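You operate a simulated robot arm through the tools that you are given. There is no shell and no other tool.

Carry out the task below with a simulated robot arm. There is one attempt and no reset: what you move stays moved.

## Task
Scour the label scraps off the shipping crate's lid, then unlatch and open it.
Fine: use the scouring block and put it back. Set down upright: scouring block. What is to be rubbed or washed off counts as gone when no trace of it is left.

Only the result counts: the job must be done as asked and must still hold three seconds after the hand-in. Knocking over, shifting, dropping, spilling or breaking anything else fails it. A push-on lid holds only when it is set on centred and level and pressed home; a screw cap is set on level and turned clockwise until tight.

## Robot
A 7-joint arm with a two-finger parallel gripper, fixed in place. Base frame: the origin is at the foot of the arm, x ahead of it, y to its left, z up; the work surface is at about z = 0.702. Readings come in m, rad, newtons and seconds.
Its first joint turns from -2.897 to 2.897 rad. Payload 4.4 kg.
Tool frame: the origin (TCP) lies between the finger pads and is the grasp point; the fingertips stand 0.023 m ahead of it; z points along the fingers, y is the line along which they close. The gripper opens to 0.094 m. The fingers are 0.038 m wide and 0.01 m thick; the gripper's body (0.054 by 0.096 m) begins 0.039 m behind the TCP.
Orientation is that of the tool frame in the base frame, as a unit quaternion [x, y, z, w]. With the fingers straight down and closing along the base's y, the tool's x points along the base's -x, its y along +y and its z along -z.

## Interface
- The arm moves only by the tool move_arm. Its argument "deltas" is a list of rows, each a list of 6 numbers: the shift along the base's x, y, z in m, then the turn, a rotation vector about the base's x, y, z in rad. In form: [[tx, ty, tz, wx, wy, wz], ...]. A call has 1 to 20 rows; each row shifts and turns the commanded pose from where the row before left it. "fingers" is the opening, from 0 (shut) to 1 (fully open), set as the call begins (left out, the last holds). Each row takes 0.2 s and may step no farther than 0.05 m and 0.15 rad from the row before; otherwise, or with a gripper value out of range, the whole call is refused. A pose out of reach is approached as far as the arm can. The call stops where the force on the tool passes 90 N (or 10 N more than at its start, if that is more) or the arm is blocked; 0.2 s more then pass. The fingers move at their own pace (about 0.072 m/s each) and stop on an object; they squeeze with about 34 N. The grip force told is the motor's: it shows also when the fingers shut on nothing. Time passes only in rows, and 0.2 s behind the last, so rows that do not move let the fingers close. It gives the time, the measured TCP pose, the force on the tool (base axes), the opening and the grip force at its end, in the units of the frame above (readings bear some noise), with the torque about the TCP (base axes, N m) and any sound that the robot's microphone picked up.
- Cameras (640 x 400 px; columns grow to the right, rows downward): "scene" is fixed at [0.0417, -0.491, 1.2155]; the picture's right is [0.56, -0.83, 0.00], its down [-0.27, -0.19, -0.94] and it looks along [0.78, 0.53, -0.33] (base axes); focal length 268 px, centre (320, 200). "wrist" rides on the gripper at [0.086, 0.016, -0.074] in the tool frame; the picture's right is [-0.18, 0.98, 0.00], its down [-0.58, -0.11, -0.81] and it looks along [-0.79, -0.15, 0.59] (tool axes); focal length 243 px, centre (320, 200). There is no depth. A picture from a camera that has moved, and an enlarged one, comes with that camera's place and axes in the base frame and with its lens. The place of the scene camera against the robot may be out by one fixed shift of up to 0.018 m in any direction.
- capture(camera): a new picture of that camera. The clock stands still meanwhile.
- zoom(camera, box): a new picture of the part [left, top, right, bottom] of that camera's present view, enlarged. The clock stands still meanwhile.
- finish_job(): hands the job in; it is judged then, once.

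Places have to be worked out from the pictures, the camera data and where the tool is seen. Open the gripper and draw the arm clear of the work before you hand the job in, unless the task says otherwise.

The tools are called after "Emit:" by a JSON object that holds its "name" and its "arguments". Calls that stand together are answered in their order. move_arm: Moves the arm, as the interface text tells. Its arguments: {"type":"object","properties":{"deltas":{"type":"array"},"fingers":{"type":"number"}},"required":["deltas"]} The other tools are called the same way: capture (camera) takes a picture; zoom (camera, box) takes an enlarged picture of a part of a camera's view; finish_job () hands the job in.

At the start:

```text
time_s: 0.0
tool_pos: [0.8031, 0.1219, 1.2505]
orientation: [0.0, 1.0, 0.0, 0.0]
contact_force: [0.1, -0.4, 0.3]
torque: [0.01, 0.0, 0.0]
opening: 0.094
grasp_force: 0.1
```

scene: 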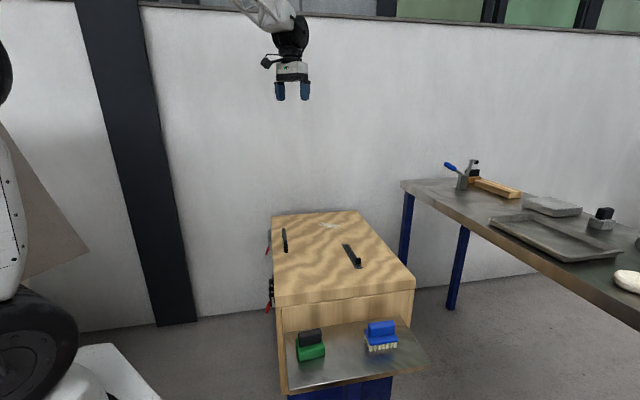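
wrist: 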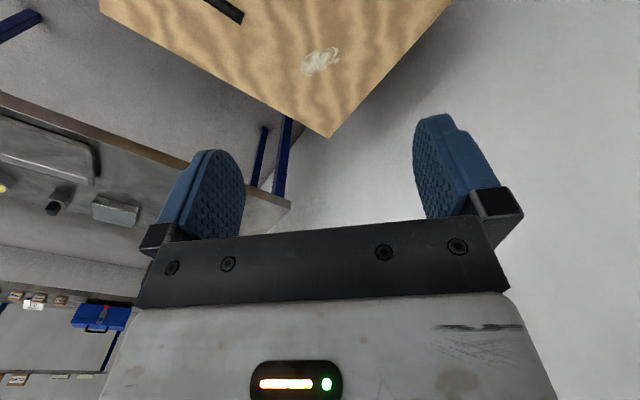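

I start by taking enlarged pictures of the crate, the tools on the shelf and the latches to work out where things are.

Emit:
{"name": "zoom", "arguments": {"camera": "scene", "box": [240, 190, 440, 315]}}

Emit:
{"name": "zoom", "arguments": {"camera": "scene", "box": [260, 280, 440, 400]}}

Emit:
{"name": "zoom", "arguments": {"camera": "scene", "box": [250, 220, 310, 320]}}

```text
3.20 times, centred on (340, 252) of scene
camera zoom: at [0.0417, -0.491, 1.2155], right [0.56, -0.83, 0.0], down [-0.27, -0.19, -0.94], along [0.78, 0.53, -0.33], focal length 857 px, centre (256, 32)
```

zoom: 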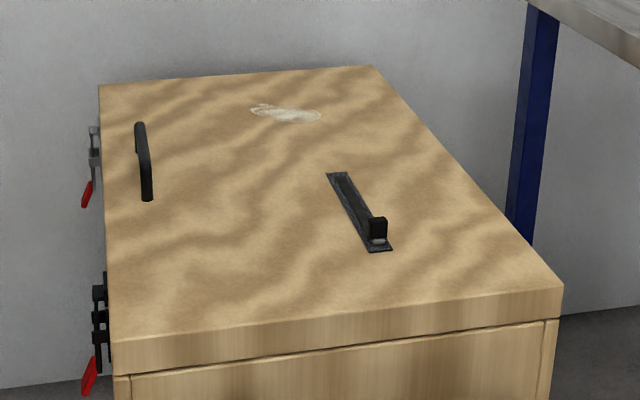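

```text
3.33 times, centred on (350, 340) of scene
camera zoom: at [0.0417, -0.491, 1.2155], right [0.56, -0.83, 0.0], down [-0.27, -0.19, -0.94], along [0.78, 0.53, -0.33], focal length 892 px, centre (220, -267)
```

zoom: 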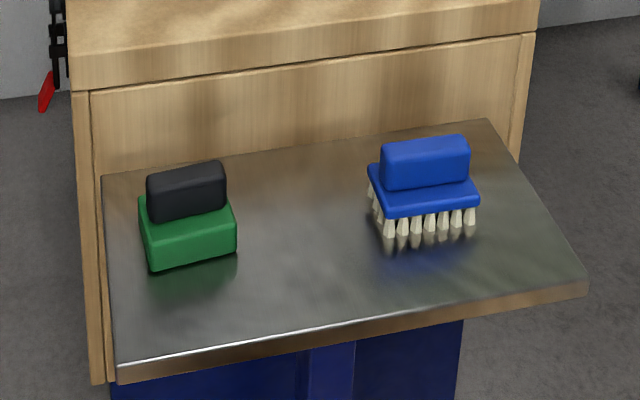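

```text
4.00 times, centred on (280, 270) of scene
camera zoom: at [0.0417, -0.491, 1.2155], right [0.56, -0.83, 0.0], down [-0.27, -0.19, -0.94], along [0.78, 0.53, -0.33], focal length 1071 px, centre (480, -80)
```

zoom: 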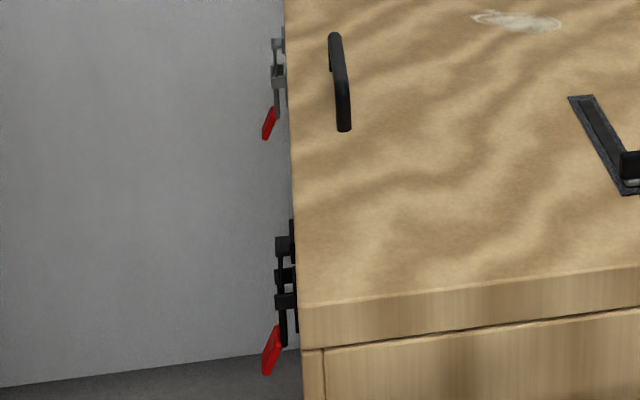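

The pictures put the lid top near z≈0.70. The crate is turned about 45°, with red-levered latches on the side facing (-x,+y), and the scouring block (green with a black grip) is on the lower shelf near (0.50,-0.15). I'll move the wrist to look at the latch side.

Emit:
{"name": "move_arm", "arguments": {"deltas": [[-0.0211, 0.024, -0.0292, 0, 0, -0.0654], [-0.0211, 0.024, -0.0292, 0, 0, -0.0654], [-0.0211, 0.024, -0.0292, 0, 0, -0.0654], [-0.0211, 0.024, -0.0292, 0, 0, -0.0654], [-0.0211, 0.024, -0.0292, 0, 0, -0.0654], [-0.0211, 0.024, -0.0292, 0, 0, -0.0654], [-0.0211, 0.024, -0.0292, 0, 0, -0.0654], [-0.0211, 0.024, -0.0292, 0, 0, -0.0654], [-0.0211, 0.024, -0.0292, 0, 0, -0.0654], [-0.0211, 0.024, -0.0292, 0, 0, -0.0654], [-0.0211, 0.024, -0.0292, 0, 0, -0.0654], [-0.0211, 0.024, -0.0292, 0, 0, -0.0654], [0, 0, 0, 0, 0, 0]]}}

Emit:
{"name": "capture", "arguments": {"camera": "wrist"}}

Emit:
{"name": "capture", "arguments": {"camera": "scene"}}

```text
time_s: 2.8
tool_pos: [0.5502, 0.4128, 0.9]
orientation: [0.383, 0.924, 0.0, 0.0]
contact_force: [0.0, 0.5, 0.6]
torque: [0.01, 0.02, -0.01]
opening: 0.0938
grasp_force: 0.0
```

```text
taken
camera wrist: at [0.5006, 0.484, 0.9748], right [0.83, 0.56, 0.0], down [0.33, -0.49, 0.81], along [0.46, -0.67, -0.59], focal length 243 px, centre (320, 200)
```

wrist: 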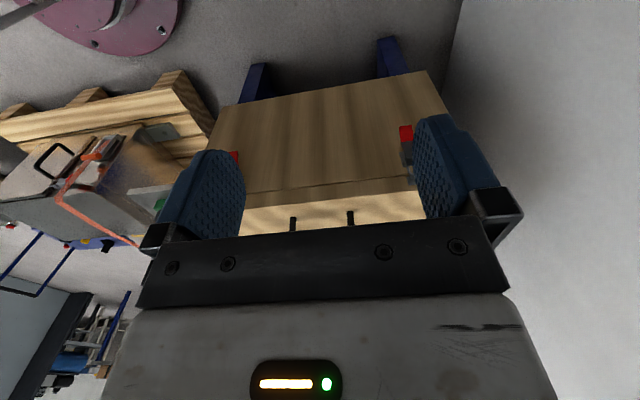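

```text
taken
```

scene: 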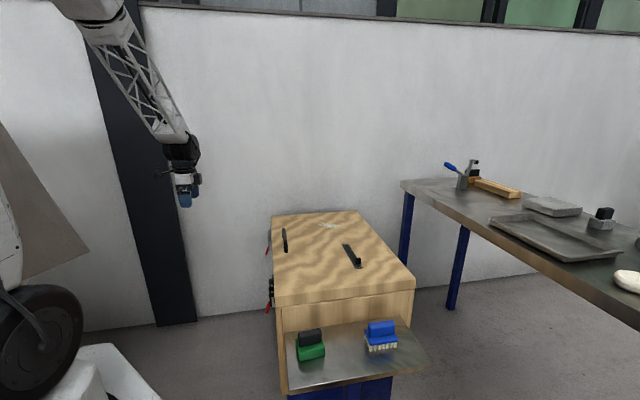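

The latches are hidden behind the fingers. I'll slide along the crate side to centre the far latch, then the near latch.

Emit:
{"name": "move_arm", "arguments": {"deltas": [[0.03, 0.03, -0.02, 0, 0, 0], [0.03, 0.03, -0.02, 0, 0, 0], [0.03, 0.03, -0.02, 0, 0, 0], [0.03, 0.03, -0.02, 0, 0, 0], [0, 0, 0, 0, 0, 0]]}}

Emit:
{"name": "zoom", "arguments": {"camera": "wrist", "box": [220, 50, 440, 240]}}

Emit:
{"name": "move_arm", "arguments": {"deltas": [[-0.033, -0.033, 0, 0, 0, 0], [-0.033, -0.033, 0, 0, 0, 0], [-0.033, -0.033, 0, 0, 0, 0], [-0.033, -0.033, 0, 0, 0, 0], [-0.033, -0.033, 0, 0, 0, 0], [-0.033, -0.033, 0, 0, 0, 0], [-0.033, -0.033, 0, 0, 0, 0], [-0.033, -0.033, 0, 0, 0, 0], [0, 0, 0, 0, 0, 0]]}}

Emit:
{"name": "zoom", "arguments": {"camera": "wrist", "box": [220, 50, 440, 240]}}

```text
time_s: 4.0
tool_pos: [0.6665, 0.531, 0.8182]
orientation: [0.384, 0.923, -0.001, -0.001]
contact_force: [0.1, 0.0, 0.4]
torque: [-0.04, -0.04, -0.01]
opening: 0.094
grasp_force: 0.0
```

```text
2.11 times, centred on (330, 145) of wrist
camera zoom: at [0.6183, 0.602, 0.8942], right [0.83, 0.56, 0.0], down [0.33, -0.49, 0.81], along [0.46, -0.67, -0.59], focal length 511 px, centre (299, 316)
```

zoom: 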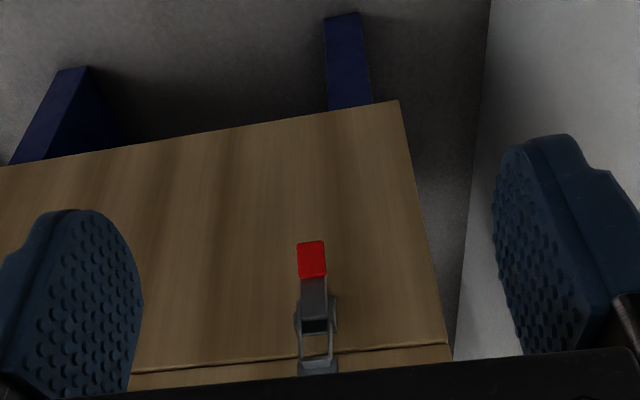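

```text
time_s: 6.0
tool_pos: [0.406, 0.2665, 0.8206]
orientation: [0.382, 0.924, 0.0, 0.0]
contact_force: [-0.5, 0.1, -0.4]
torque: [-0.02, 0.0, -0.02]
opening: 0.0938
grasp_force: 0.2
```

```text
2.11 times, centred on (330, 145) of wrist
camera zoom: at [0.3558, 0.3386, 0.8954], right [0.83, 0.56, 0.0], down [0.33, -0.49, 0.81], along [0.46, -0.67, -0.59], focal length 511 px, centre (299, 316)
```

zoom: 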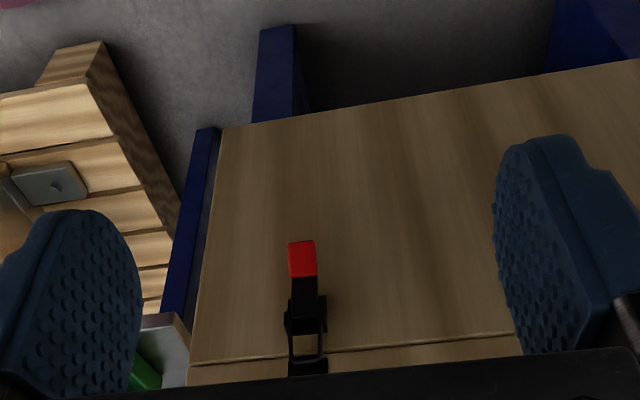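

Both latches are draw toggles, with a wire loop over a catch on the lid and a red lever tip pointing down. Next I'll look at the black slide piece and the handle on top of the lid from close by.

Emit:
{"name": "move_arm", "arguments": {"deltas": [[0.0, 0.0, 0.04, 0, 0, 0], [0.03, -0.02, 0.03, 0, 0, 0], [0.034, -0.022, 0, 0, 0, 0], [0.034, -0.022, 0, 0, 0, 0], [0.034, -0.022, 0, 0, 0, 0], [0.034, -0.022, 0, 0, 0, 0], [0.034, -0.022, 0, 0, 0, 0], [0.034, -0.022, 0, 0, 0, 0], [0.034, -0.022, 0, 0, 0, 0], [0, 0, 0, 0, 0, 0]]}}

Emit:
{"name": "capture", "arguments": {"camera": "wrist"}}

Emit:
{"name": "zoom", "arguments": {"camera": "wrist", "box": [220, 50, 440, 240]}}

```text
time_s: 8.2
tool_pos: [0.6716, 0.0912, 0.8892]
orientation: [0.383, 0.924, 0.0, 0.0]
contact_force: [0.5, 0.3, -0.4]
torque: [0.0, 0.05, -0.03]
opening: 0.0941
grasp_force: 0.1
```

```text
taken
camera wrist: at [0.6233, 0.1638, 0.964], right [0.83, 0.56, 0.0], down [0.33, -0.49, 0.81], along [0.46, -0.67, -0.59], focal length 243 px, centre (320, 200)
```

wrist: 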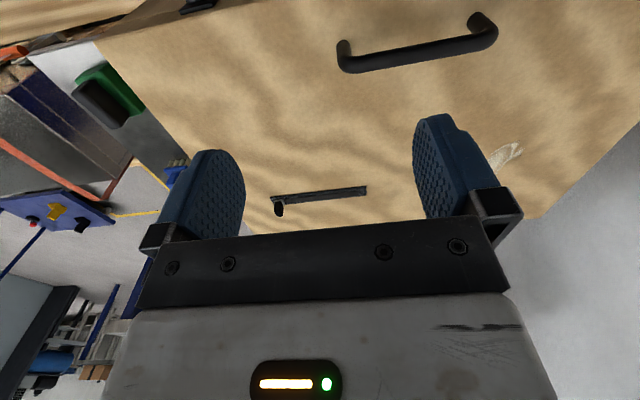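

```text
2.11 times, centred on (330, 145) of wrist
camera zoom: at [0.6233, 0.1638, 0.964], right [0.83, 0.56, 0.0], down [0.33, -0.49, 0.81], along [0.46, -0.67, -0.59], focal length 511 px, centre (299, 316)
```

zoom: 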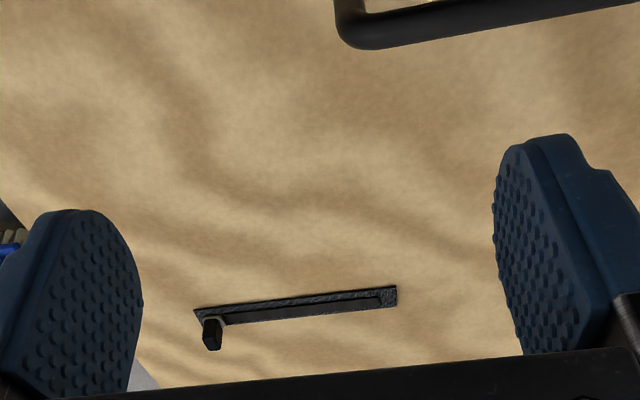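

I zoom into the slide piece and handle from the scene camera to understand the slide.

Emit:
{"name": "zoom", "arguments": {"camera": "scene", "box": [335, 235, 375, 275]}}

Emit:
{"name": "zoom", "arguments": {"camera": "wrist", "box": [260, 170, 380, 230]}}

Emit:
{"name": "zoom", "arguments": {"camera": "wrist", "box": [60, 0, 220, 160]}}

```text
10.00 times, centred on (355, 255) of scene
camera zoom: at [0.0417, -0.491, 1.2155], right [0.56, -0.83, 0.0], down [-0.27, -0.19, -0.94], along [0.78, 0.53, -0.33], focal length 2677 px, centre (-30, -350)
```

zoom: 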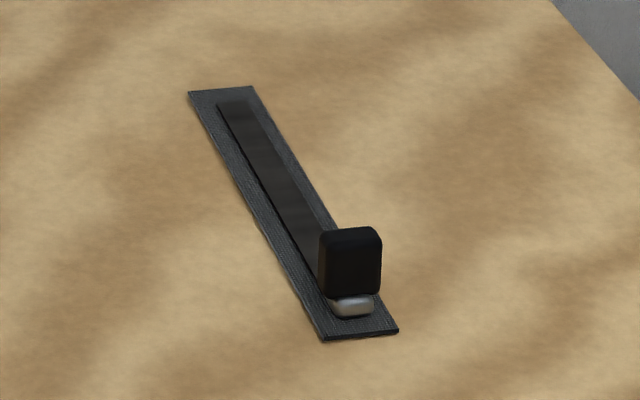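

```text
5.33 times, centred on (320, 200) of wrist
camera zoom: at [0.6233, 0.1638, 0.964], right [0.83, 0.56, 0.0], down [0.33, -0.49, 0.81], along [0.46, -0.67, -0.59], focal length 1294 px, centre (320, 200)
```

zoom: 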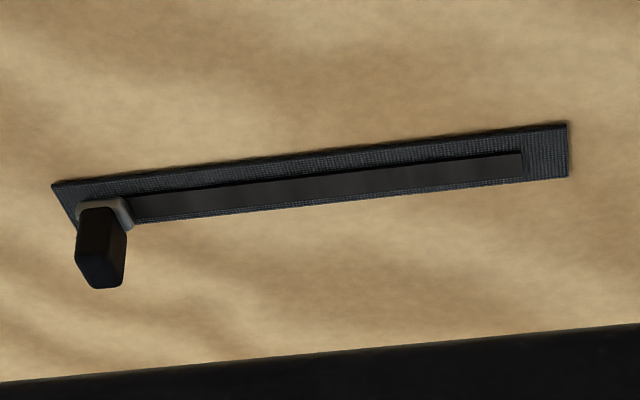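

```text
2.50 times, centred on (140, 80) of wrist
camera zoom: at [0.6233, 0.1638, 0.964], right [0.83, 0.56, 0.0], down [0.33, -0.49, 0.81], along [0.46, -0.67, -0.59], focal length 606 px, centre (770, 500)
```

zoom: 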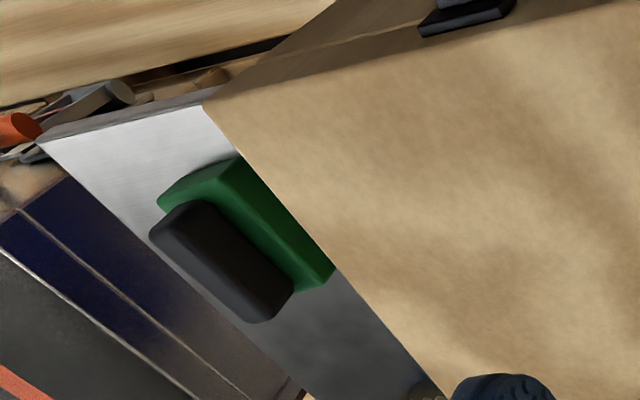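

The slide looks like a loose fader-type tab that the task doesn't mention, so I'll leave it alone. I'm moving above the scouring block for a close look before gripping it.

Emit:
{"name": "move_arm", "arguments": {"deltas": [[-0.026, -0.0355, 0, 0, 0, 0], [-0.026, -0.0355, 0, 0, 0, 0], [-0.026, -0.0355, 0, 0, 0, 0], [-0.026, -0.0355, 0, 0, 0, 0], [-0.026, -0.0355, 0, 0, 0, 0], [-0.026, -0.0355, 0, 0, 0, 0], [-0.026, -0.0355, 0, 0, 0, 0], [0, 0, -0.04, 0, 0, 0], [0, 0, -0.04, 0, 0, 0], [0, 0, 0, 0, 0, 0]]}}

Emit:
{"name": "capture", "arguments": {"camera": "wrist"}}

Emit:
{"name": "zoom", "arguments": {"camera": "scene", "box": [270, 260, 400, 390]}}

```text
time_s: 10.4
tool_pos: [0.493, -0.1551, 0.8092]
orientation: [0.383, 0.924, 0.0, -0.001]
contact_force: [-0.7, 0.0, 0.5]
torque: [0.01, 0.0, 0.02]
opening: 0.0943
grasp_force: 0.0
```

```text
taken
camera wrist: at [0.4423, -0.0833, 0.8855], right [0.83, 0.56, 0.0], down [0.33, -0.49, 0.81], along [0.46, -0.67, -0.59], focal length 243 px, centre (320, 200)
```

wrist: 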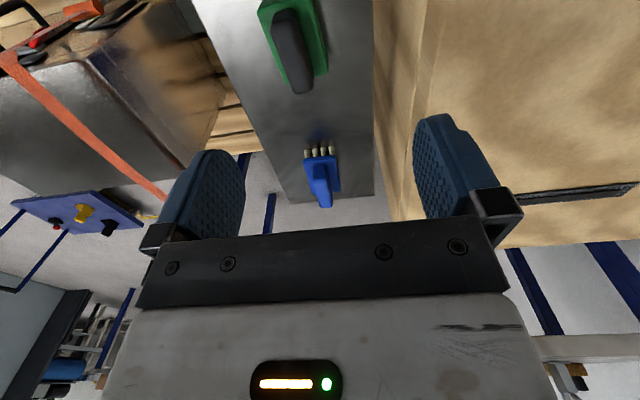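

```text
3.08 times, centred on (335, 325) of scene
camera zoom: at [0.0417, -0.491, 1.2155], right [0.56, -0.83, 0.0], down [-0.27, -0.19, -0.94], along [0.78, 0.53, -0.33], focal length 824 px, centre (274, -185)
```

zoom: 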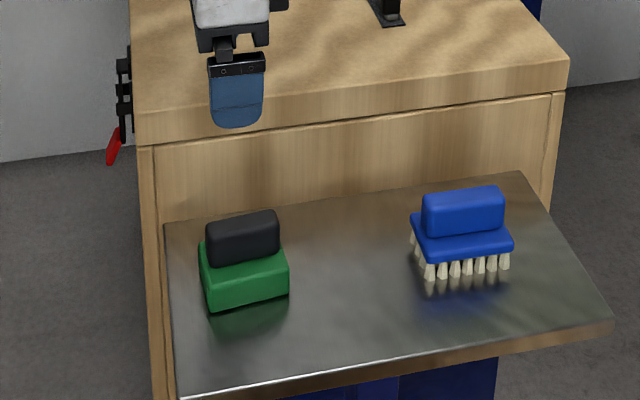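

The scene view shows the fingers right above the block. I zoom the wrist view to fix the grip's exact centre and heading.

Emit:
{"name": "zoom", "arguments": {"camera": "wrist", "box": [220, 0, 380, 100]}}

Emit:
{"name": "zoom", "arguments": {"camera": "scene", "box": [290, 315, 340, 375]}}

```text
4.00 times, centred on (300, 50) of wrist
camera zoom: at [0.4423, -0.0833, 0.8855], right [0.83, 0.56, 0.0], down [0.33, -0.49, 0.81], along [0.46, -0.67, -0.59], focal length 970 px, centre (400, 800)
```

zoom: 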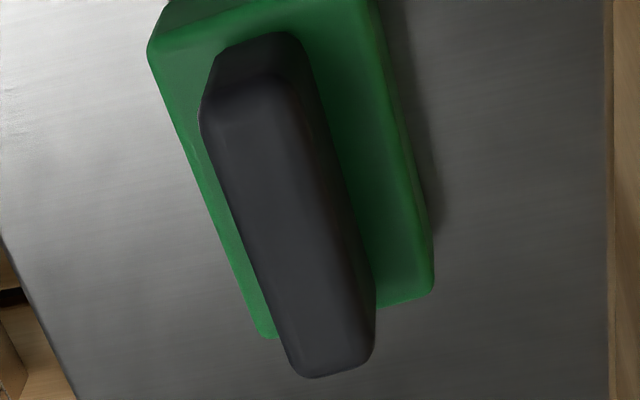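

```text
6.67 times, centred on (315, 345) of scene
camera zoom: at [0.0417, -0.491, 1.2155], right [0.56, -0.83, 0.0], down [-0.27, -0.19, -0.94], along [0.78, 0.53, -0.33], focal length 1785 px, centre (353, -767)
```

zoom: 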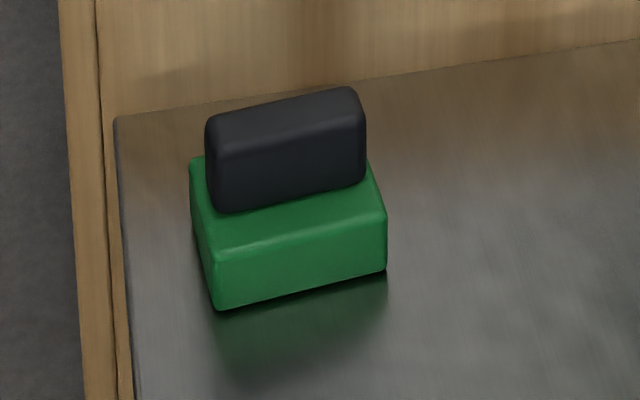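

The two wrist views together put the grip's top near (0.480,-0.178,0.656), about 0.021 wide and heading about -42°, with the shelf at z≈0.598. I centre over it and go partway down to check.

Emit:
{"name": "move_arm", "arguments": {"deltas": [[-0.0067, -0.0117, -0.03, 0, 0, 0.02], [-0.0067, -0.0117, -0.03, 0, 0, 0.02], [0, 0, -0.03, 0, 0, 0], [0, 0, 0, 0, 0, 0]]}}

Emit:
{"name": "capture", "arguments": {"camera": "wrist"}}

Emit:
{"name": "zoom", "arguments": {"camera": "scene", "box": [270, 270, 360, 390]}}

```text
time_s: 11.4
tool_pos: [0.4776, -0.1794, 0.7204]
orientation: [0.364, 0.931, 0.0, 0.0]
contact_force: [0.1, 0.2, 0.1]
torque: [0.01, 0.01, 0.02]
opening: 0.0942
grasp_force: 0.2
```

```text
taken
camera wrist: at [0.4263, -0.1087, 0.7953], right [0.8, 0.6, 0.0], down [0.35, -0.47, 0.81], along [0.48, -0.65, -0.59], focal length 243 px, centre (320, 200)
```

wrist: 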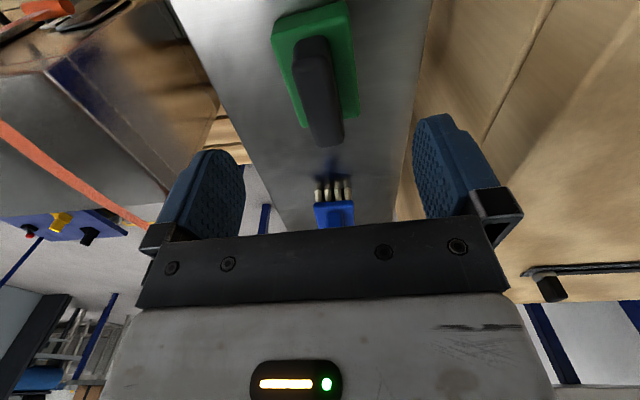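

```text
3.33 times, centred on (315, 330) of scene
camera zoom: at [0.0417, -0.491, 1.2155], right [0.56, -0.83, 0.0], down [-0.27, -0.19, -0.94], along [0.78, 0.53, -0.33], focal length 892 px, centre (337, -233)
```

zoom: 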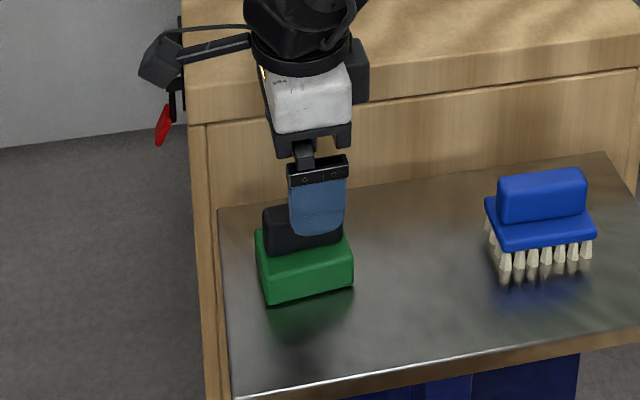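

The gripper straddles the block. I zoom the wrist view to measure the remaining offset along the grip.

Emit:
{"name": "zoom", "arguments": {"camera": "wrist", "box": [240, 0, 400, 160]}}

```text
2.50 times, centred on (320, 80) of wrist
camera zoom: at [0.4263, -0.1087, 0.7953], right [0.8, 0.6, 0.0], down [0.35, -0.47, 0.81], along [0.48, -0.65, -0.59], focal length 606 px, centre (320, 500)
```

zoom: 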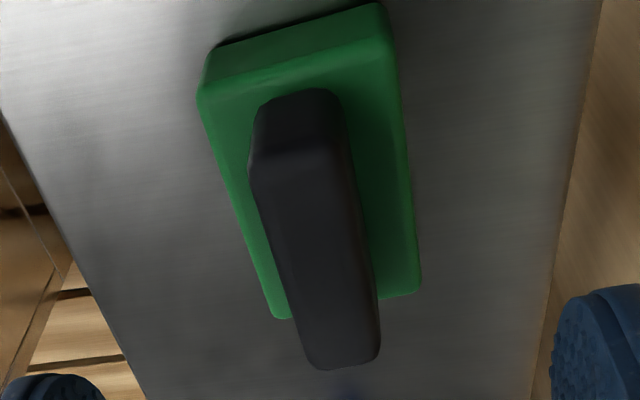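

The grip is centred within about 4 mm and aligned within 1.5°. I lower so that the fingertips sit just above the green body, then read the force.

Emit:
{"name": "move_arm", "arguments": {"deltas": [[0.0015, -0.0015, -0.02, 0, 0, 0], [0.0015, -0.0015, -0.02, 0, 0, 0], [0, 0, -0.015, 0, 0, 0], [0, 0, -0.007, 0, 0, 0], [0, 0, 0, 0, 0, 0]]}}

Emit:
{"name": "zoom", "arguments": {"camera": "scene", "box": [280, 300, 350, 380]}}

Emit:
{"name": "capture", "arguments": {"camera": "wrist"}}

```text
time_s: 12.6
tool_pos: [0.48, -0.1806, 0.6584]
orientation: [0.364, 0.932, 0.0, 0.0]
contact_force: [0.7, -0.8, 0.0]
torque: [0.0, -0.01, 0.02]
opening: 0.0939
grasp_force: 0.1
```

```text
5.00 times, centred on (315, 340) of scene
camera zoom: at [0.0417, -0.491, 1.2155], right [0.56, -0.83, 0.0], down [-0.27, -0.19, -0.94], along [0.78, 0.53, -0.33], focal length 1338 px, centre (345, -500)
```

zoom: 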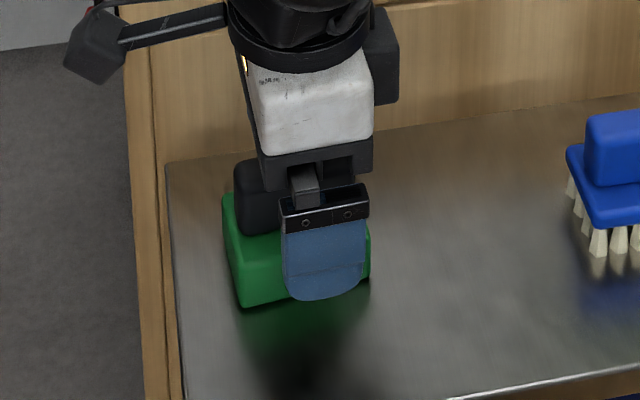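

```text
taken
camera wrist: at [0.4287, -0.111, 0.7344], right [0.8, 0.6, 0.0], down [0.35, -0.47, 0.81], along [0.48, -0.65, -0.59], focal length 243 px, centre (320, 200)
```

wrist: 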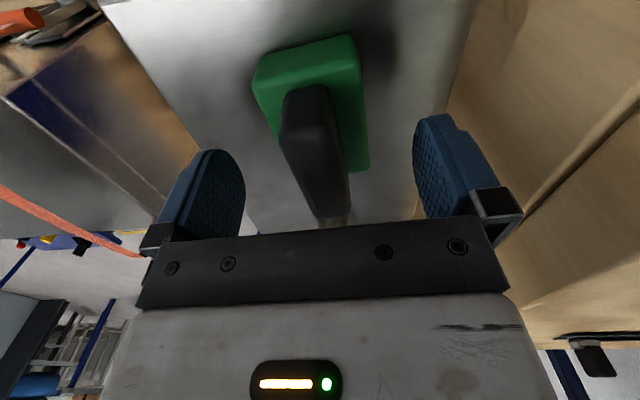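

No contact, and the grip lies centred between the fingers. I close on it now.

Emit:
{"name": "move_arm", "arguments": {"deltas": [[0, 0, 0, 0, 0, 0], [0, 0, 0, 0, 0, 0], [0, 0, 0, 0, 0, 0], [0, 0, 0, 0, 0, 0], [0, 0, 0, 0, 0, 0]], "fingers": 0}}

Emit:
{"name": "capture", "arguments": {"camera": "wrist"}}

Emit:
{"name": "zoom", "arguments": {"camera": "scene", "box": [280, 300, 350, 380]}}

```text
time_s: 13.8
tool_pos: [0.4812, -0.1806, 0.6597]
orientation: [0.364, 0.931, 0.0, -0.001]
contact_force: [-0.1, 0.1, 0.6]
torque: [0.03, 0.01, 0.0]
opening: 0.0214
grasp_force: 34.6
```

```text
taken
camera wrist: at [0.4287, -0.111, 0.7345], right [0.8, 0.6, 0.0], down [0.35, -0.47, 0.81], along [0.48, -0.65, -0.59], focal length 243 px, centre (320, 200)
```

wrist: 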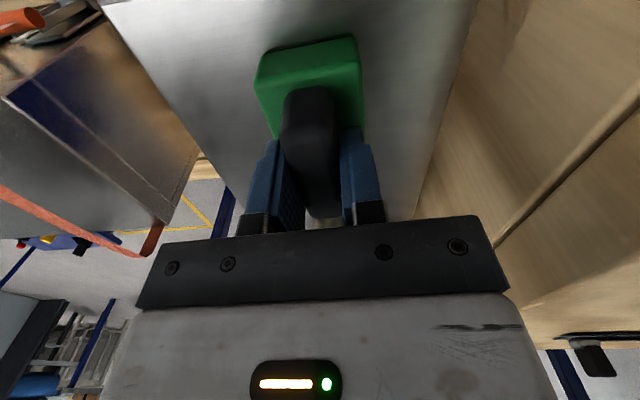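

```text
5.00 times, centred on (315, 340) of scene
camera zoom: at [0.0417, -0.491, 1.2155], right [0.56, -0.83, 0.0], down [-0.27, -0.19, -0.94], along [0.78, 0.53, -0.33], focal length 1338 px, centre (345, -500)
```

zoom: 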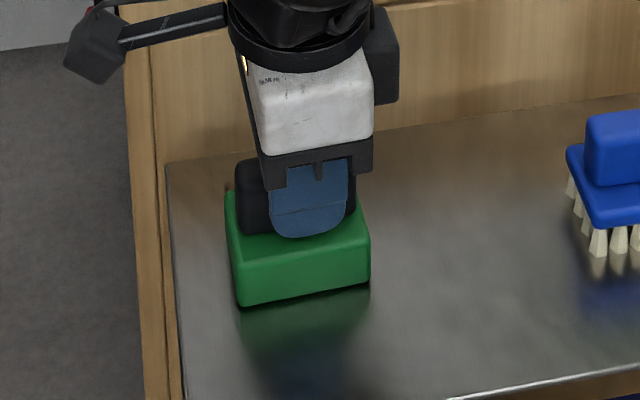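

The block is gripped (opening 0.0214, 34.6 N). I lift it straight up, then carry it over the lid toward the scraps while turning it so its long side points radially.

Emit:
{"name": "move_arm", "arguments": {"deltas": [[0, 0, 0.02, 0, 0, 0], [0, 0, 0.04, 0, 0, 0], [0, 0, 0.045, 0, 0, 0], [0, 0, 0.045, 0, 0, 0], [0, 0, 0.045, 0, 0, 0], [0, 0, 0, 0, 0, 0]]}}

Emit:
{"name": "zoom", "arguments": {"camera": "scene", "box": [250, 180, 400, 390]}}

Emit:
{"name": "move_arm", "arguments": {"deltas": [[0.0382, 0.0245, 0, 0, 0, 0.0755], [0.0382, 0.0245, 0, 0, 0, 0.0755], [0.0382, 0.0245, 0, 0, 0, 0.0755], [0.0382, 0.0245, 0, 0, 0, 0.0755], [0.0382, 0.0245, 0, 0, 0, 0.0755], [0.0382, 0.0245, 0, 0, 0, 0.0755], [0.0382, 0.0245, 0, 0, 0, 0.0755], [0.0382, 0.0245, 0, 0, 0, 0.0755], [0.0382, 0.0245, 0, 0, 0, 0.0755], [0.0382, 0.0245, 0, 0, 0, 0.0755], [0.0382, 0.0245, 0, 0, 0, 0.0755], [0, 0, 0, 0, 0, 0]]}}

Emit:
{"name": "capture", "arguments": {"camera": "wrist"}}

Emit:
{"name": "capture", "arguments": {"camera": "scene"}}

```text
time_s: 15.2
tool_pos: [0.48, -0.1775, 0.8541]
orientation: [0.364, 0.931, 0.0, 0.001]
contact_force: [0.7, 0.2, 0.4]
torque: [-0.01, 0.01, -0.01]
opening: 0.0
grasp_force: 34.3
```

```text
1.90 times, centred on (325, 285) of scene
camera zoom: at [0.0417, -0.491, 1.2155], right [0.56, -0.83, 0.0], down [-0.27, -0.19, -0.94], along [0.78, 0.53, -0.33], focal length 510 px, centre (310, 38)
```

zoom: 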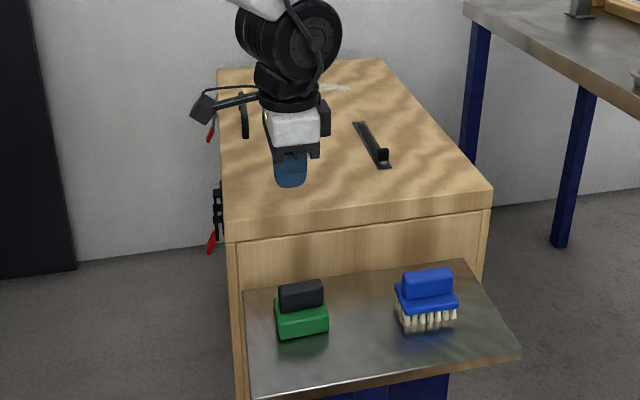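

```text
time_s: 17.8
tool_pos: [0.8987, 0.0881, 0.8546]
orientation: [-0.043, 0.999, 0.0, 0.0]
contact_force: [0.1, -0.2, -0.4]
torque: [-0.02, 0.01, 0.0]
opening: 0.0
grasp_force: 34.1
```

```text
taken
camera wrist: at [0.812, 0.0971, 0.929], right [0.1, 1.0, 0.0], down [0.59, -0.06, 0.81], along [0.8, -0.08, -0.59], focal length 243 px, centre (320, 200)
```

wrist: 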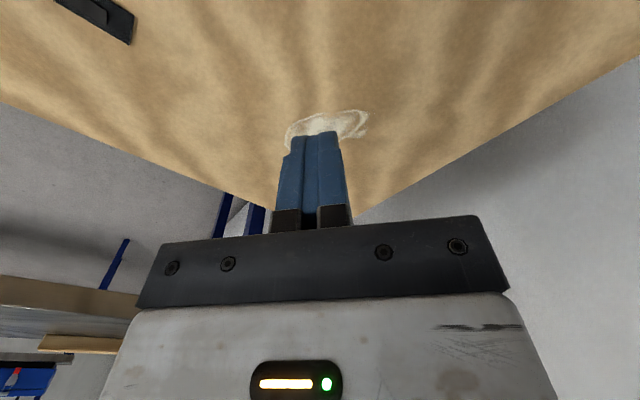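

```text
taken
```

scene: 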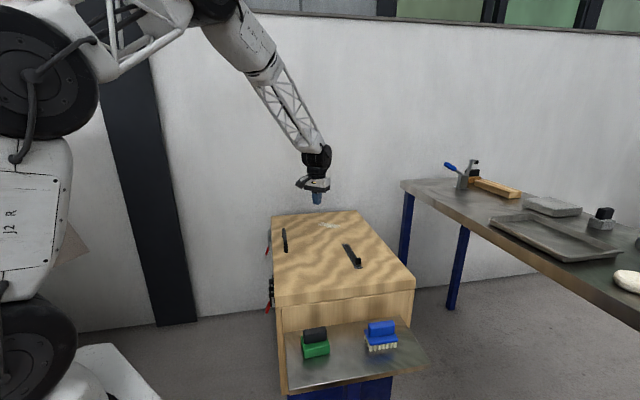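

The grip slipped: the opening reads 0.0 and the block still stands upright on the shelf. While I'm here I'll view the scraps from a bit farther back and test how far the arm reaches at scrubbing height with the empty hand.

Emit:
{"name": "zoom", "arguments": {"camera": "scene", "box": [260, 280, 440, 400]}}

Emit:
{"name": "zoom", "arguments": {"camera": "scene", "box": [300, 210, 360, 240]}}

Emit:
{"name": "move_arm", "arguments": {"deltas": [[0.03, 0, -0.03, 0, 0, 0], [0.03, 0, -0.03, 0, 0, 0], [0.03, 0, -0.025, 0, 0, 0], [0.02, 0, 0, 0, 0, 0], [0, 0, 0, 0, 0, 0], [0, 0, 0, 0, 0, 0]]}}

Emit:
{"name": "capture", "arguments": {"camera": "wrist"}}

```text
3.33 times, centred on (350, 340) of scene
camera zoom: at [0.0417, -0.491, 1.2155], right [0.56, -0.83, 0.0], down [-0.27, -0.19, -0.94], along [0.78, 0.53, -0.33], focal length 892 px, centre (220, -267)
```

zoom: 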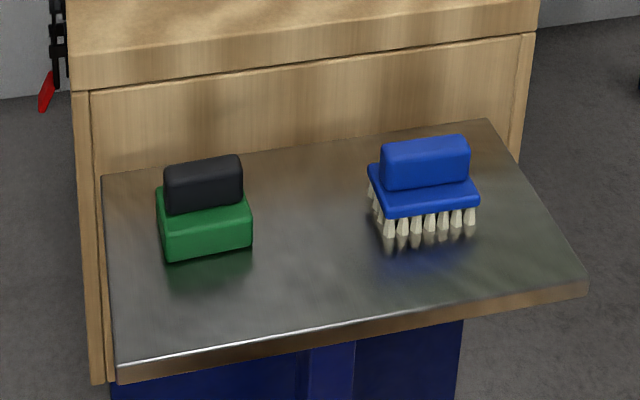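

```text
10.67 times, centred on (330, 225) of scene
camera zoom: at [0.0417, -0.491, 1.2155], right [0.56, -0.83, 0.0], down [-0.27, -0.19, -0.94], along [0.78, 0.53, -0.33], focal length 2856 px, centre (213, -67)
```

zoom: 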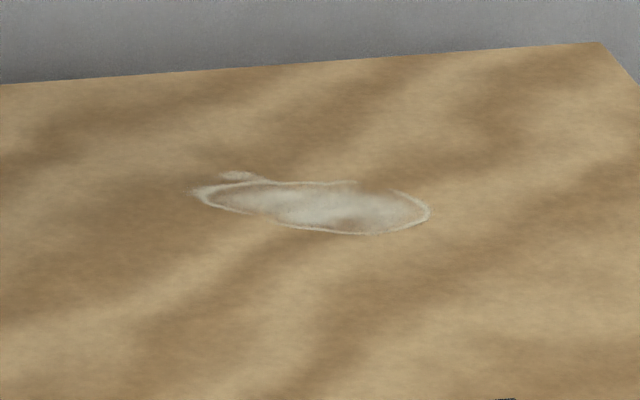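

```text
time_s: 19.2
tool_pos: [1.011, 0.0864, 0.7692]
orientation: [-0.044, 0.999, 0.0, -0.001]
contact_force: [-0.6, -0.2, 0.0]
torque: [0.0, -0.03, -0.01]
opening: 0.0001
grasp_force: 33.8
```

```text
taken
camera wrist: at [0.9242, 0.0947, 0.8438], right [0.1, 1.0, 0.0], down [0.59, -0.06, 0.81], along [0.8, -0.08, -0.59], focal length 243 px, centre (320, 200)
```

wrist: 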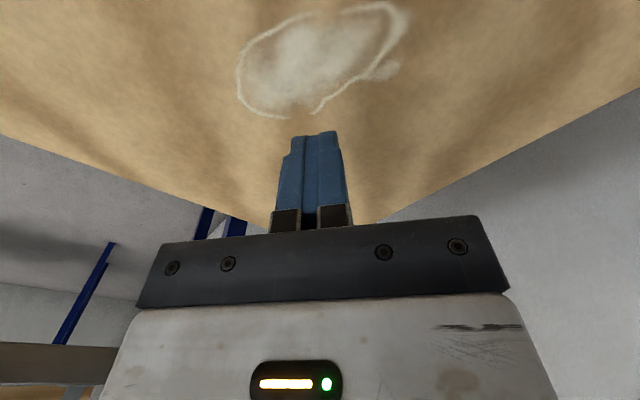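

The arm reaches (1.011, 0.086) at z=0.769 without trouble, and the scraps span about x 0.96–1.02, y 0.04–0.135. I open the fingers and return above the block, now around (0.495,-0.187), to grip it lower.

Emit:
{"name": "move_arm", "arguments": {"deltas": [[0, 0, 0.045, 0, 0, 0], [0, 0, 0.045, 0, 0, 0], [-0.0397, -0.021, 0, 0, 0, -0.0638], [-0.0397, -0.021, 0, 0, 0, -0.0638], [-0.0397, -0.021, 0, 0, 0, -0.0638], [-0.0397, -0.021, 0, 0, 0, -0.0638], [-0.0397, -0.021, 0, 0, 0, -0.0638], [-0.0397, -0.021, 0, 0, 0, -0.0638], [-0.0397, -0.021, 0, 0, 0, -0.0638], [-0.0397, -0.021, 0, 0, 0, -0.0638], [-0.0397, -0.021, 0, 0, 0, -0.0638], [-0.0397, -0.021, 0, 0, 0, -0.0638], [-0.0397, -0.021, 0, 0, 0, -0.0638], [-0.0397, -0.021, 0, 0, 0, -0.0638], [-0.0397, -0.021, 0, 0, 0, -0.0638], [0, 0, -0.045, 0, 0, 0], [0, 0, -0.045, 0, 0, 0], [0, 0, -0.04, 0, 0, 0], [0, 0, 0, 0, 0, 0]], "fingers": 1}}

Emit:
{"name": "zoom", "arguments": {"camera": "wrist", "box": [240, 0, 400, 160]}}

Emit:
{"name": "capture", "arguments": {"camera": "wrist"}}

```text
time_s: 23.2
tool_pos: [0.4953, -0.1848, 0.7288]
orientation: [0.363, 0.932, -0.001, 0.001]
contact_force: [1.0, 0.6, -0.6]
torque: [0.0, 0.0, 0.02]
opening: 0.0938
grasp_force: 0.0
```

```text
2.50 times, centred on (320, 80) of wrist
camera zoom: at [0.4438, -0.1146, 0.8032], right [0.8, 0.6, 0.0], down [0.35, -0.47, 0.81], along [0.48, -0.65, -0.59], focal length 606 px, centre (320, 500)
```

zoom: 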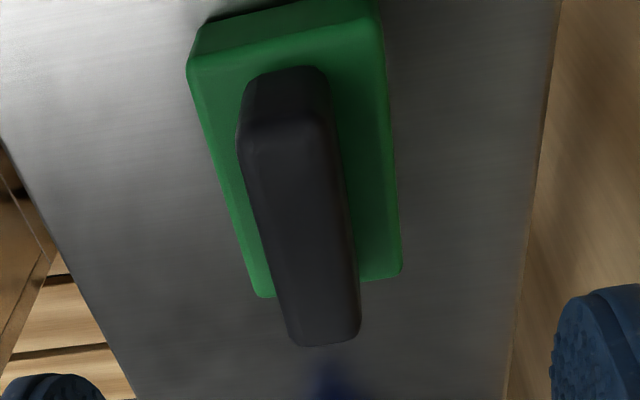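

```text
taken
camera wrist: at [0.4438, -0.1146, 0.8032], right [0.8, 0.6, 0.0], down [0.35, -0.47, 0.81], along [0.48, -0.65, -0.59], focal length 243 px, centre (320, 200)
```

wrist: 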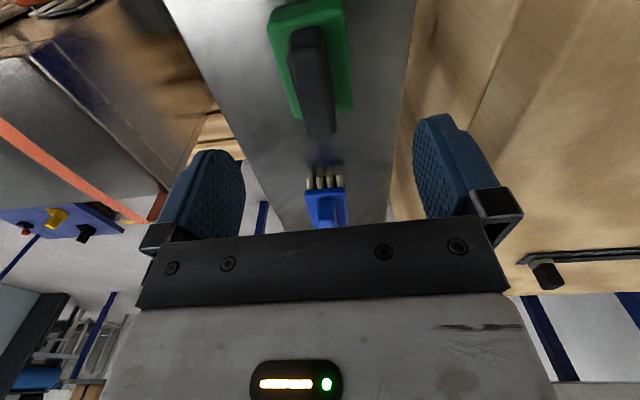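

The block grip is aligned and within 3 mm of centre. I correct and descend a little lower than last time, watching for contact with the green body.

Emit:
{"name": "move_arm", "arguments": {"deltas": [[-0.001, -0.0012, -0.03, 0, 0, 0], [-0.001, -0.0012, -0.03, 0, 0, 0], [0, 0, -0.012, 0, 0, 0], [0, 0, -0.004, 0, 0, 0], [0, 0, -0.002, 0, 0, 0], [0, 0, 0, 0, 0, 0]]}}

Emit:
{"name": "zoom", "arguments": {"camera": "scene", "box": [280, 300, 350, 380]}}

```text
time_s: 24.6
tool_pos: [0.4939, -0.1878, 0.6508]
orientation: [0.363, 0.932, 0.0, 0.0]
contact_force: [-0.1, -0.4, 0.1]
torque: [-0.01, -0.01, -0.02]
opening: 0.0942
grasp_force: 0.1
```

```text
5.00 times, centred on (315, 340) of scene
camera zoom: at [0.0417, -0.491, 1.2155], right [0.56, -0.83, 0.0], down [-0.27, -0.19, -0.94], along [0.78, 0.53, -0.33], focal length 1338 px, centre (345, -500)
```

zoom: 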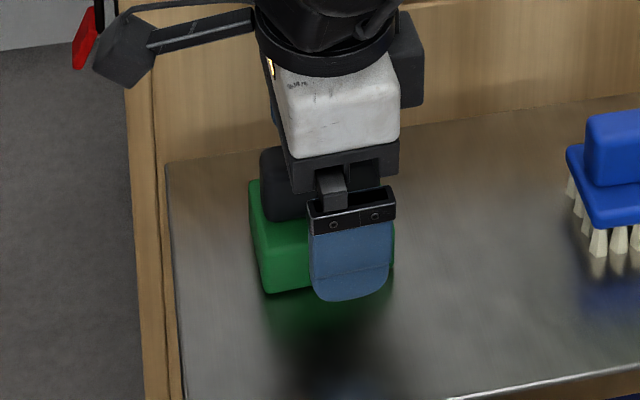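

Still no contact. I shift 3 mm along the grip and go down in small steps to feel for the green body's top.

Emit:
{"name": "move_arm", "arguments": {"deltas": [[-0.0022, 0.002, 0, 0, 0, 0], [0, 0, -0.002, 0, 0, 0], [0, 0, -0.002, 0, 0, 0], [0, 0, 0, 0, 0, 0]]}}

```text
time_s: 25.6
tool_pos: [0.4921, -0.1864, 0.647]
orientation: [0.364, 0.932, 0.0, -0.001]
contact_force: [-0.2, -0.5, 0.3]
torque: [-0.02, 0.0, -0.04]
opening: 0.0942
grasp_force: 0.0
```

With the fingers open they sit outside the green body (about 0.048 wide), so they won't touch it. I raise to just above its top, close on the grip, then lift slowly to see whether it slips.

Emit:
{"name": "move_arm", "arguments": {"deltas": [[0, 0, 0.009, 0, 0, 0], [0, 0, 0, 0, 0, 0]]}}

Emit:
{"name": "move_arm", "arguments": {"deltas": [[0, 0, 0, 0, 0, 0], [0, 0, 0, 0, 0, 0], [0, 0, 0, 0, 0, 0], [0, 0, 0, 0, 0, 0], [0, 0, 0, 0, 0, 0], [0, 0, 0, 0, 0, 0]], "fingers": 0}}

Emit:
{"name": "zoom", "arguments": {"camera": "scene", "box": [290, 310, 340, 370]}}

Emit:
{"name": "zoom", "arguments": {"camera": "wrist", "box": [230, 20, 410, 230]}}

```text
time_s: 26.2
tool_pos: [0.4908, -0.1867, 0.6562]
orientation: [0.363, 0.932, 0.0, 0.0]
contact_force: [0.1, -0.5, -0.3]
torque: [-0.02, -0.01, -0.01]
opening: 0.0938
grasp_force: 0.1
```

```text
time_s: 27.6
tool_pos: [0.4906, -0.1866, 0.6573]
orientation: [0.363, 0.932, 0.0, 0.001]
contact_force: [-0.3, -0.1, -0.1]
torque: [0.02, 0.04, -0.04]
opening: 0.0211
grasp_force: 33.2
```

```text
6.67 times, centred on (315, 340) of scene
camera zoom: at [0.0417, -0.491, 1.2155], right [0.56, -0.83, 0.0], down [-0.27, -0.19, -0.94], along [0.78, 0.53, -0.33], focal length 1785 px, centre (353, -733)
```

zoom: 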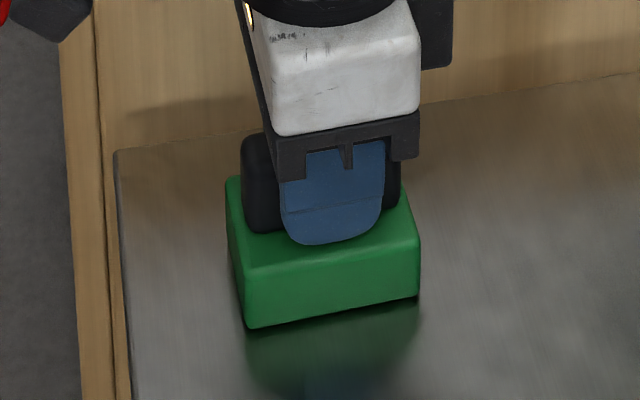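

```text
1.90 times, centred on (320, 125) of wrist
camera zoom: at [0.4389, -0.1167, 0.7312], right [0.8, 0.6, 0.0], down [0.35, -0.47, 0.81], along [0.48, -0.65, -0.59], focal length 462 px, centre (320, 343)
```

zoom: 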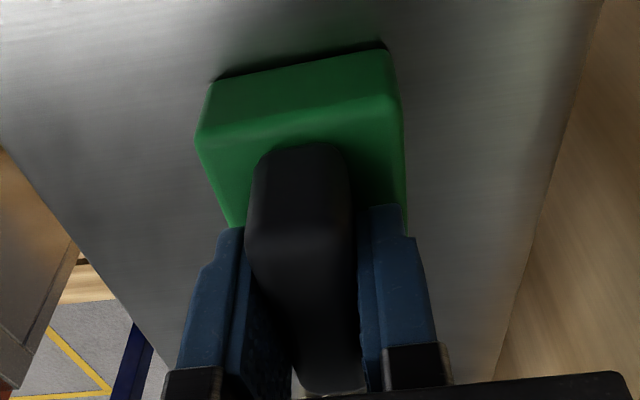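

The grip looks deep and level. I lift very slowly, 3 mm per row, and check the opening.

Emit:
{"name": "move_arm", "arguments": {"deltas": [[0, 0, 0.003, 0, 0, 0], [0, 0, 0.003, 0, 0, 0], [0, 0, 0.004, 0, 0, 0], [0, 0, 0.005, 0, 0, 0], [0, 0, 0.005, 0, 0, 0], [0, 0, 0, 0, 0, 0]]}}

Emit:
{"name": "zoom", "arguments": {"camera": "scene", "box": [290, 310, 340, 370]}}

```text
time_s: 29.0
tool_pos: [0.49, -0.1859, 0.6765]
orientation: [0.363, 0.932, -0.001, 0.0]
contact_force: [0.0, 0.6, -1.2]
torque: [0.01, -0.01, -0.02]
opening: 0.0213
grasp_force: 34.0
```

```text
6.67 times, centred on (315, 340) of scene
camera zoom: at [0.0417, -0.491, 1.2155], right [0.56, -0.83, 0.0], down [-0.27, -0.19, -0.94], along [0.78, 0.53, -0.33], focal length 1785 px, centre (353, -733)
```

zoom: 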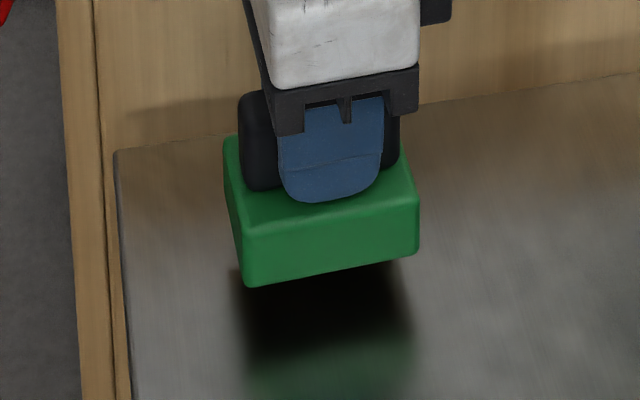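

The block is up and holding (it weighs only about 1 N). I continue lifting at a moderate pace and keep checking.

Emit:
{"name": "move_arm", "arguments": {"deltas": [[0, 0, 0.008, 0, 0, 0], [0, 0, 0.01, 0, 0, 0], [0, 0, 0.012, 0, 0, 0], [0, 0, 0.014, 0, 0, 0], [0, 0, 0.015, 0, 0, 0], [0, 0, 0.015, 0, 0, 0], [0, 0, 0.015, 0, 0, 0], [0, 0, 0.015, 0, 0, 0], [0, 0, 0.015, 0, 0, 0], [0, 0, 0.015, 0, 0, 0], [0, 0, 0.01, 0, 0, 0], [0, 0, 0.006, 0, 0, 0], [0, 0, 0, 0, 0, 0]]}}

Emit:
{"name": "zoom", "arguments": {"camera": "scene", "box": [270, 240, 360, 370]}}

```text
time_s: 31.8
tool_pos: [0.49, -0.1873, 0.8267]
orientation: [0.363, 0.932, 0.001, -0.001]
contact_force: [0.1, 0.4, -1.3]
torque: [0.02, 0.0, -0.01]
opening: 0.0213
grasp_force: 34.0
```

```text
3.08 times, centred on (315, 305) of scene
camera zoom: at [0.0417, -0.491, 1.2155], right [0.56, -0.83, 0.0], down [-0.27, -0.19, -0.94], along [0.78, 0.53, -0.33], focal length 824 px, centre (335, -123)
```

zoom: 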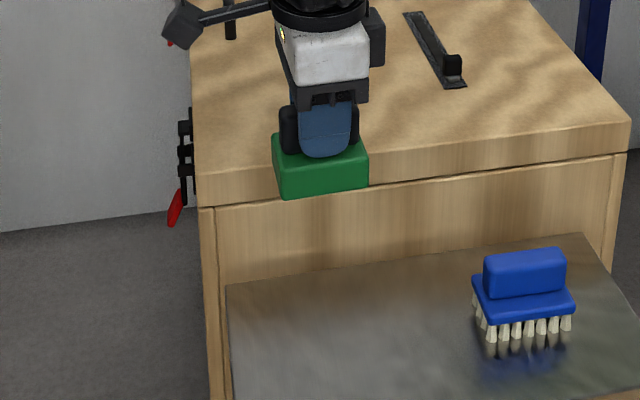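

The block hangs level and firm. I carry it over the lid to the scraps at a gentle speed, turning it so the long side lies along base x.

Emit:
{"name": "move_arm", "arguments": {"deltas": [[0.0083, 0.0046, 0, 0, 0, 0.0126], [0.0167, 0.0092, 0.004, 0, 0, 0.0251], [0.0278, 0.0154, 0.006, 0, 0, 0.0419], [0.0278, 0.0154, 0.006, 0, 0, 0.0419], [0.0278, 0.0154, 0.004, 0, 0, 0.0419], [0.0278, 0.0154, 0, 0, 0, 0.0419], [0.0278, 0.0154, 0, 0, 0, 0.0419], [0.0278, 0.0154, 0, 0, 0, 0.0419], [0.0278, 0.0154, 0, 0, 0, 0.0419], [0.0278, 0.0154, 0, 0, 0, 0.0419], [0.0278, 0.0154, 0, 0, 0, 0.0419], [0.0278, 0.0154, 0, 0, 0, 0.0419], [0.0278, 0.0154, 0, 0, 0, 0.0419], [0.0278, 0.0154, 0, 0, 0, 0.0419], [0.0278, 0.0154, 0, 0, 0, 0.0419], [0.0278, 0.0154, 0, 0, 0, 0.0419], [0.0278, 0.0154, 0, 0, 0, 0.0419], [0.0167, 0.0092, 0, 0, 0, 0.0251], [0.0083, 0.0046, 0, 0, 0, 0.0126], [0, 0, 0, 0, 0, 0]]}}

Emit:
{"name": "capture", "arguments": {"camera": "wrist"}}

Emit:
{"name": "zoom", "arguments": {"camera": "scene", "box": [260, 160, 400, 270]}}

```text
time_s: 36.0
tool_pos: [0.9583, 0.0728, 0.8463]
orientation: [0.021, 1.0, 0.0, -0.001]
contact_force: [0.1, 0.4, -1.0]
torque: [-0.02, 0.0, 0.01]
opening: 0.0214
grasp_force: 33.9
```

```text
taken
camera wrist: at [0.8727, 0.0915, 0.9212], right [0.22, 0.97, 0.0], down [0.58, -0.13, 0.81], along [0.79, -0.18, -0.59], focal length 243 px, centre (320, 200)
```

wrist: 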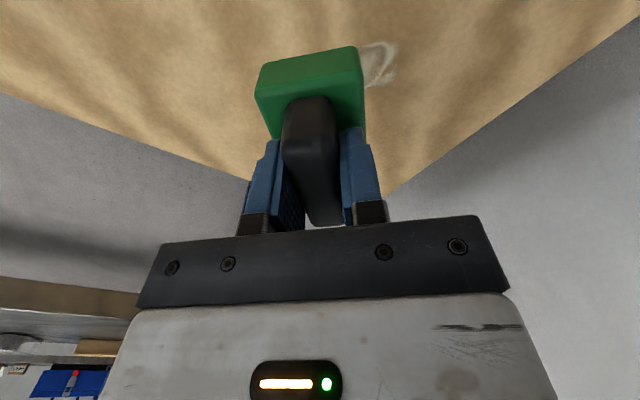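

```text
3.64 times, centred on (330, 215) of scene
camera zoom: at [0.0417, -0.491, 1.2155], right [0.56, -0.83, 0.0], down [-0.27, -0.19, -0.94], along [0.78, 0.53, -0.33], focal length 974 px, centre (284, 146)
```

zoom: 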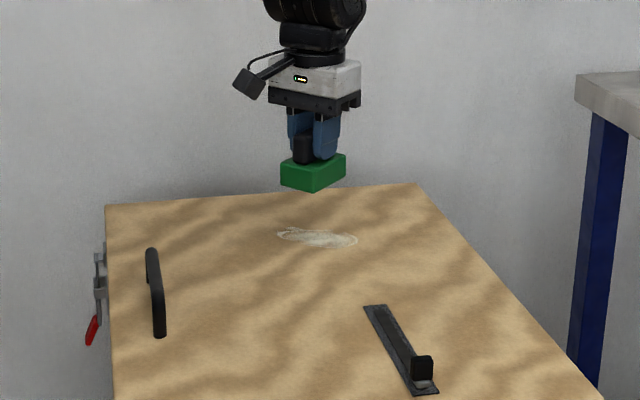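

I square the block to base x and bring it above one end of the scraps, then down close to the lid.

Emit:
{"name": "move_arm", "arguments": {"deltas": [[0.008, -0.008, -0.01, 0, 0, 0.014], [0.012, -0.012, -0.02, 0, 0, 0.014], [0.012, -0.013, -0.02, 0, 0, 0.014], [0, 0, -0.015, 0, 0, 0], [0, 0, -0.006, 0, 0, 0], [0, 0, -0.003, 0, 0, 0], [0, 0, 0, 0, 0, 0]]}}

Emit:
{"name": "zoom", "arguments": {"camera": "scene", "box": [280, 180, 380, 250]}}

```text
time_s: 37.6
tool_pos: [0.9901, 0.0388, 0.7716]
orientation: [-0.001, 1.0, 0.0, -0.001]
contact_force: [0.3, 0.2, -0.4]
torque: [0.04, 0.0, 0.01]
opening: 0.0212
grasp_force: 34.5
```

```text
5.71 times, centred on (330, 215) of scene
camera zoom: at [0.0417, -0.491, 1.2155], right [0.56, -0.83, 0.0], down [-0.27, -0.19, -0.94], along [0.78, 0.53, -0.33], focal length 1530 px, centre (263, 114)
```

zoom: 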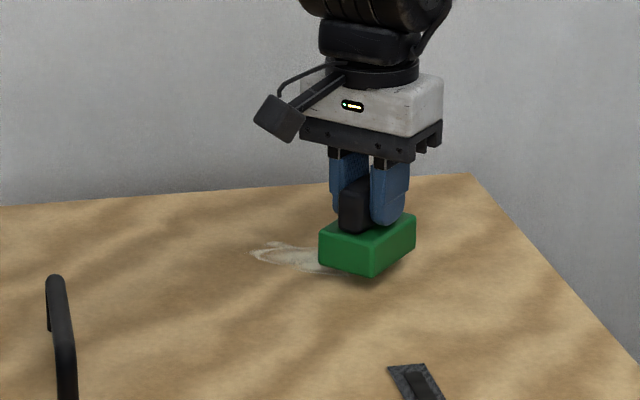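

The block hovers about a centimetre over the lid. I lower in 2 mm steps until it touches.

Emit:
{"name": "move_arm", "arguments": {"deltas": [[0, 0, -0.003, 0, 0, 0], [0, 0, -0.003, 0, 0, 0], [0, 0, -0.002, 0, 0, 0], [0, 0, -0.002, 0, 0, 0], [0, 0, 0, 0, 0, 0]]}}

```text
time_s: 38.8
tool_pos: [0.9888, 0.0397, 0.7628]
orientation: [0.0, 1.0, 0.0, -0.001]
contact_force: [-0.5, 0.4, -0.5]
torque: [-0.01, -0.02, 0.01]
opening: 0.0216
grasp_force: 34.3
```

Emit:
{"name": "move_arm", "arguments": {"deltas": [[0, 0, -0.002, 0, 0, 0], [0, 0, -0.001, 0, 0, 0], [0, 0, -0.001, 0, 0, 0], [0, 0, 0, 0, 0, 0]]}}

```text
time_s: 39.8
tool_pos: [0.9903, 0.0379, 0.758]
orientation: [-0.001, 1.0, 0.0, 0.001]
contact_force: [-0.1, -0.1, -1.1]
torque: [0.04, 0.03, 0.01]
opening: 0.0215
grasp_force: 34.3
```

No contact yet at TCP z=0.758. I keep lowering in 1–1.5 mm steps until the force reading rises.

Emit:
{"name": "move_arm", "arguments": {"deltas": [[0, 0, -0.0015, 0, 0, 0], [0, 0, -0.0015, 0, 0, 0], [0, 0, 0, 0, 0, 0]]}}

```text
time_s: 40.6
tool_pos: [0.9912, 0.0388, 0.7564]
orientation: [0.0, 1.0, 0.0, 0.002]
contact_force: [4.5, -3.1, 23.3]
torque: [-0.01, -0.16, -0.02]
opening: 0.0214
grasp_force: 34.0
```

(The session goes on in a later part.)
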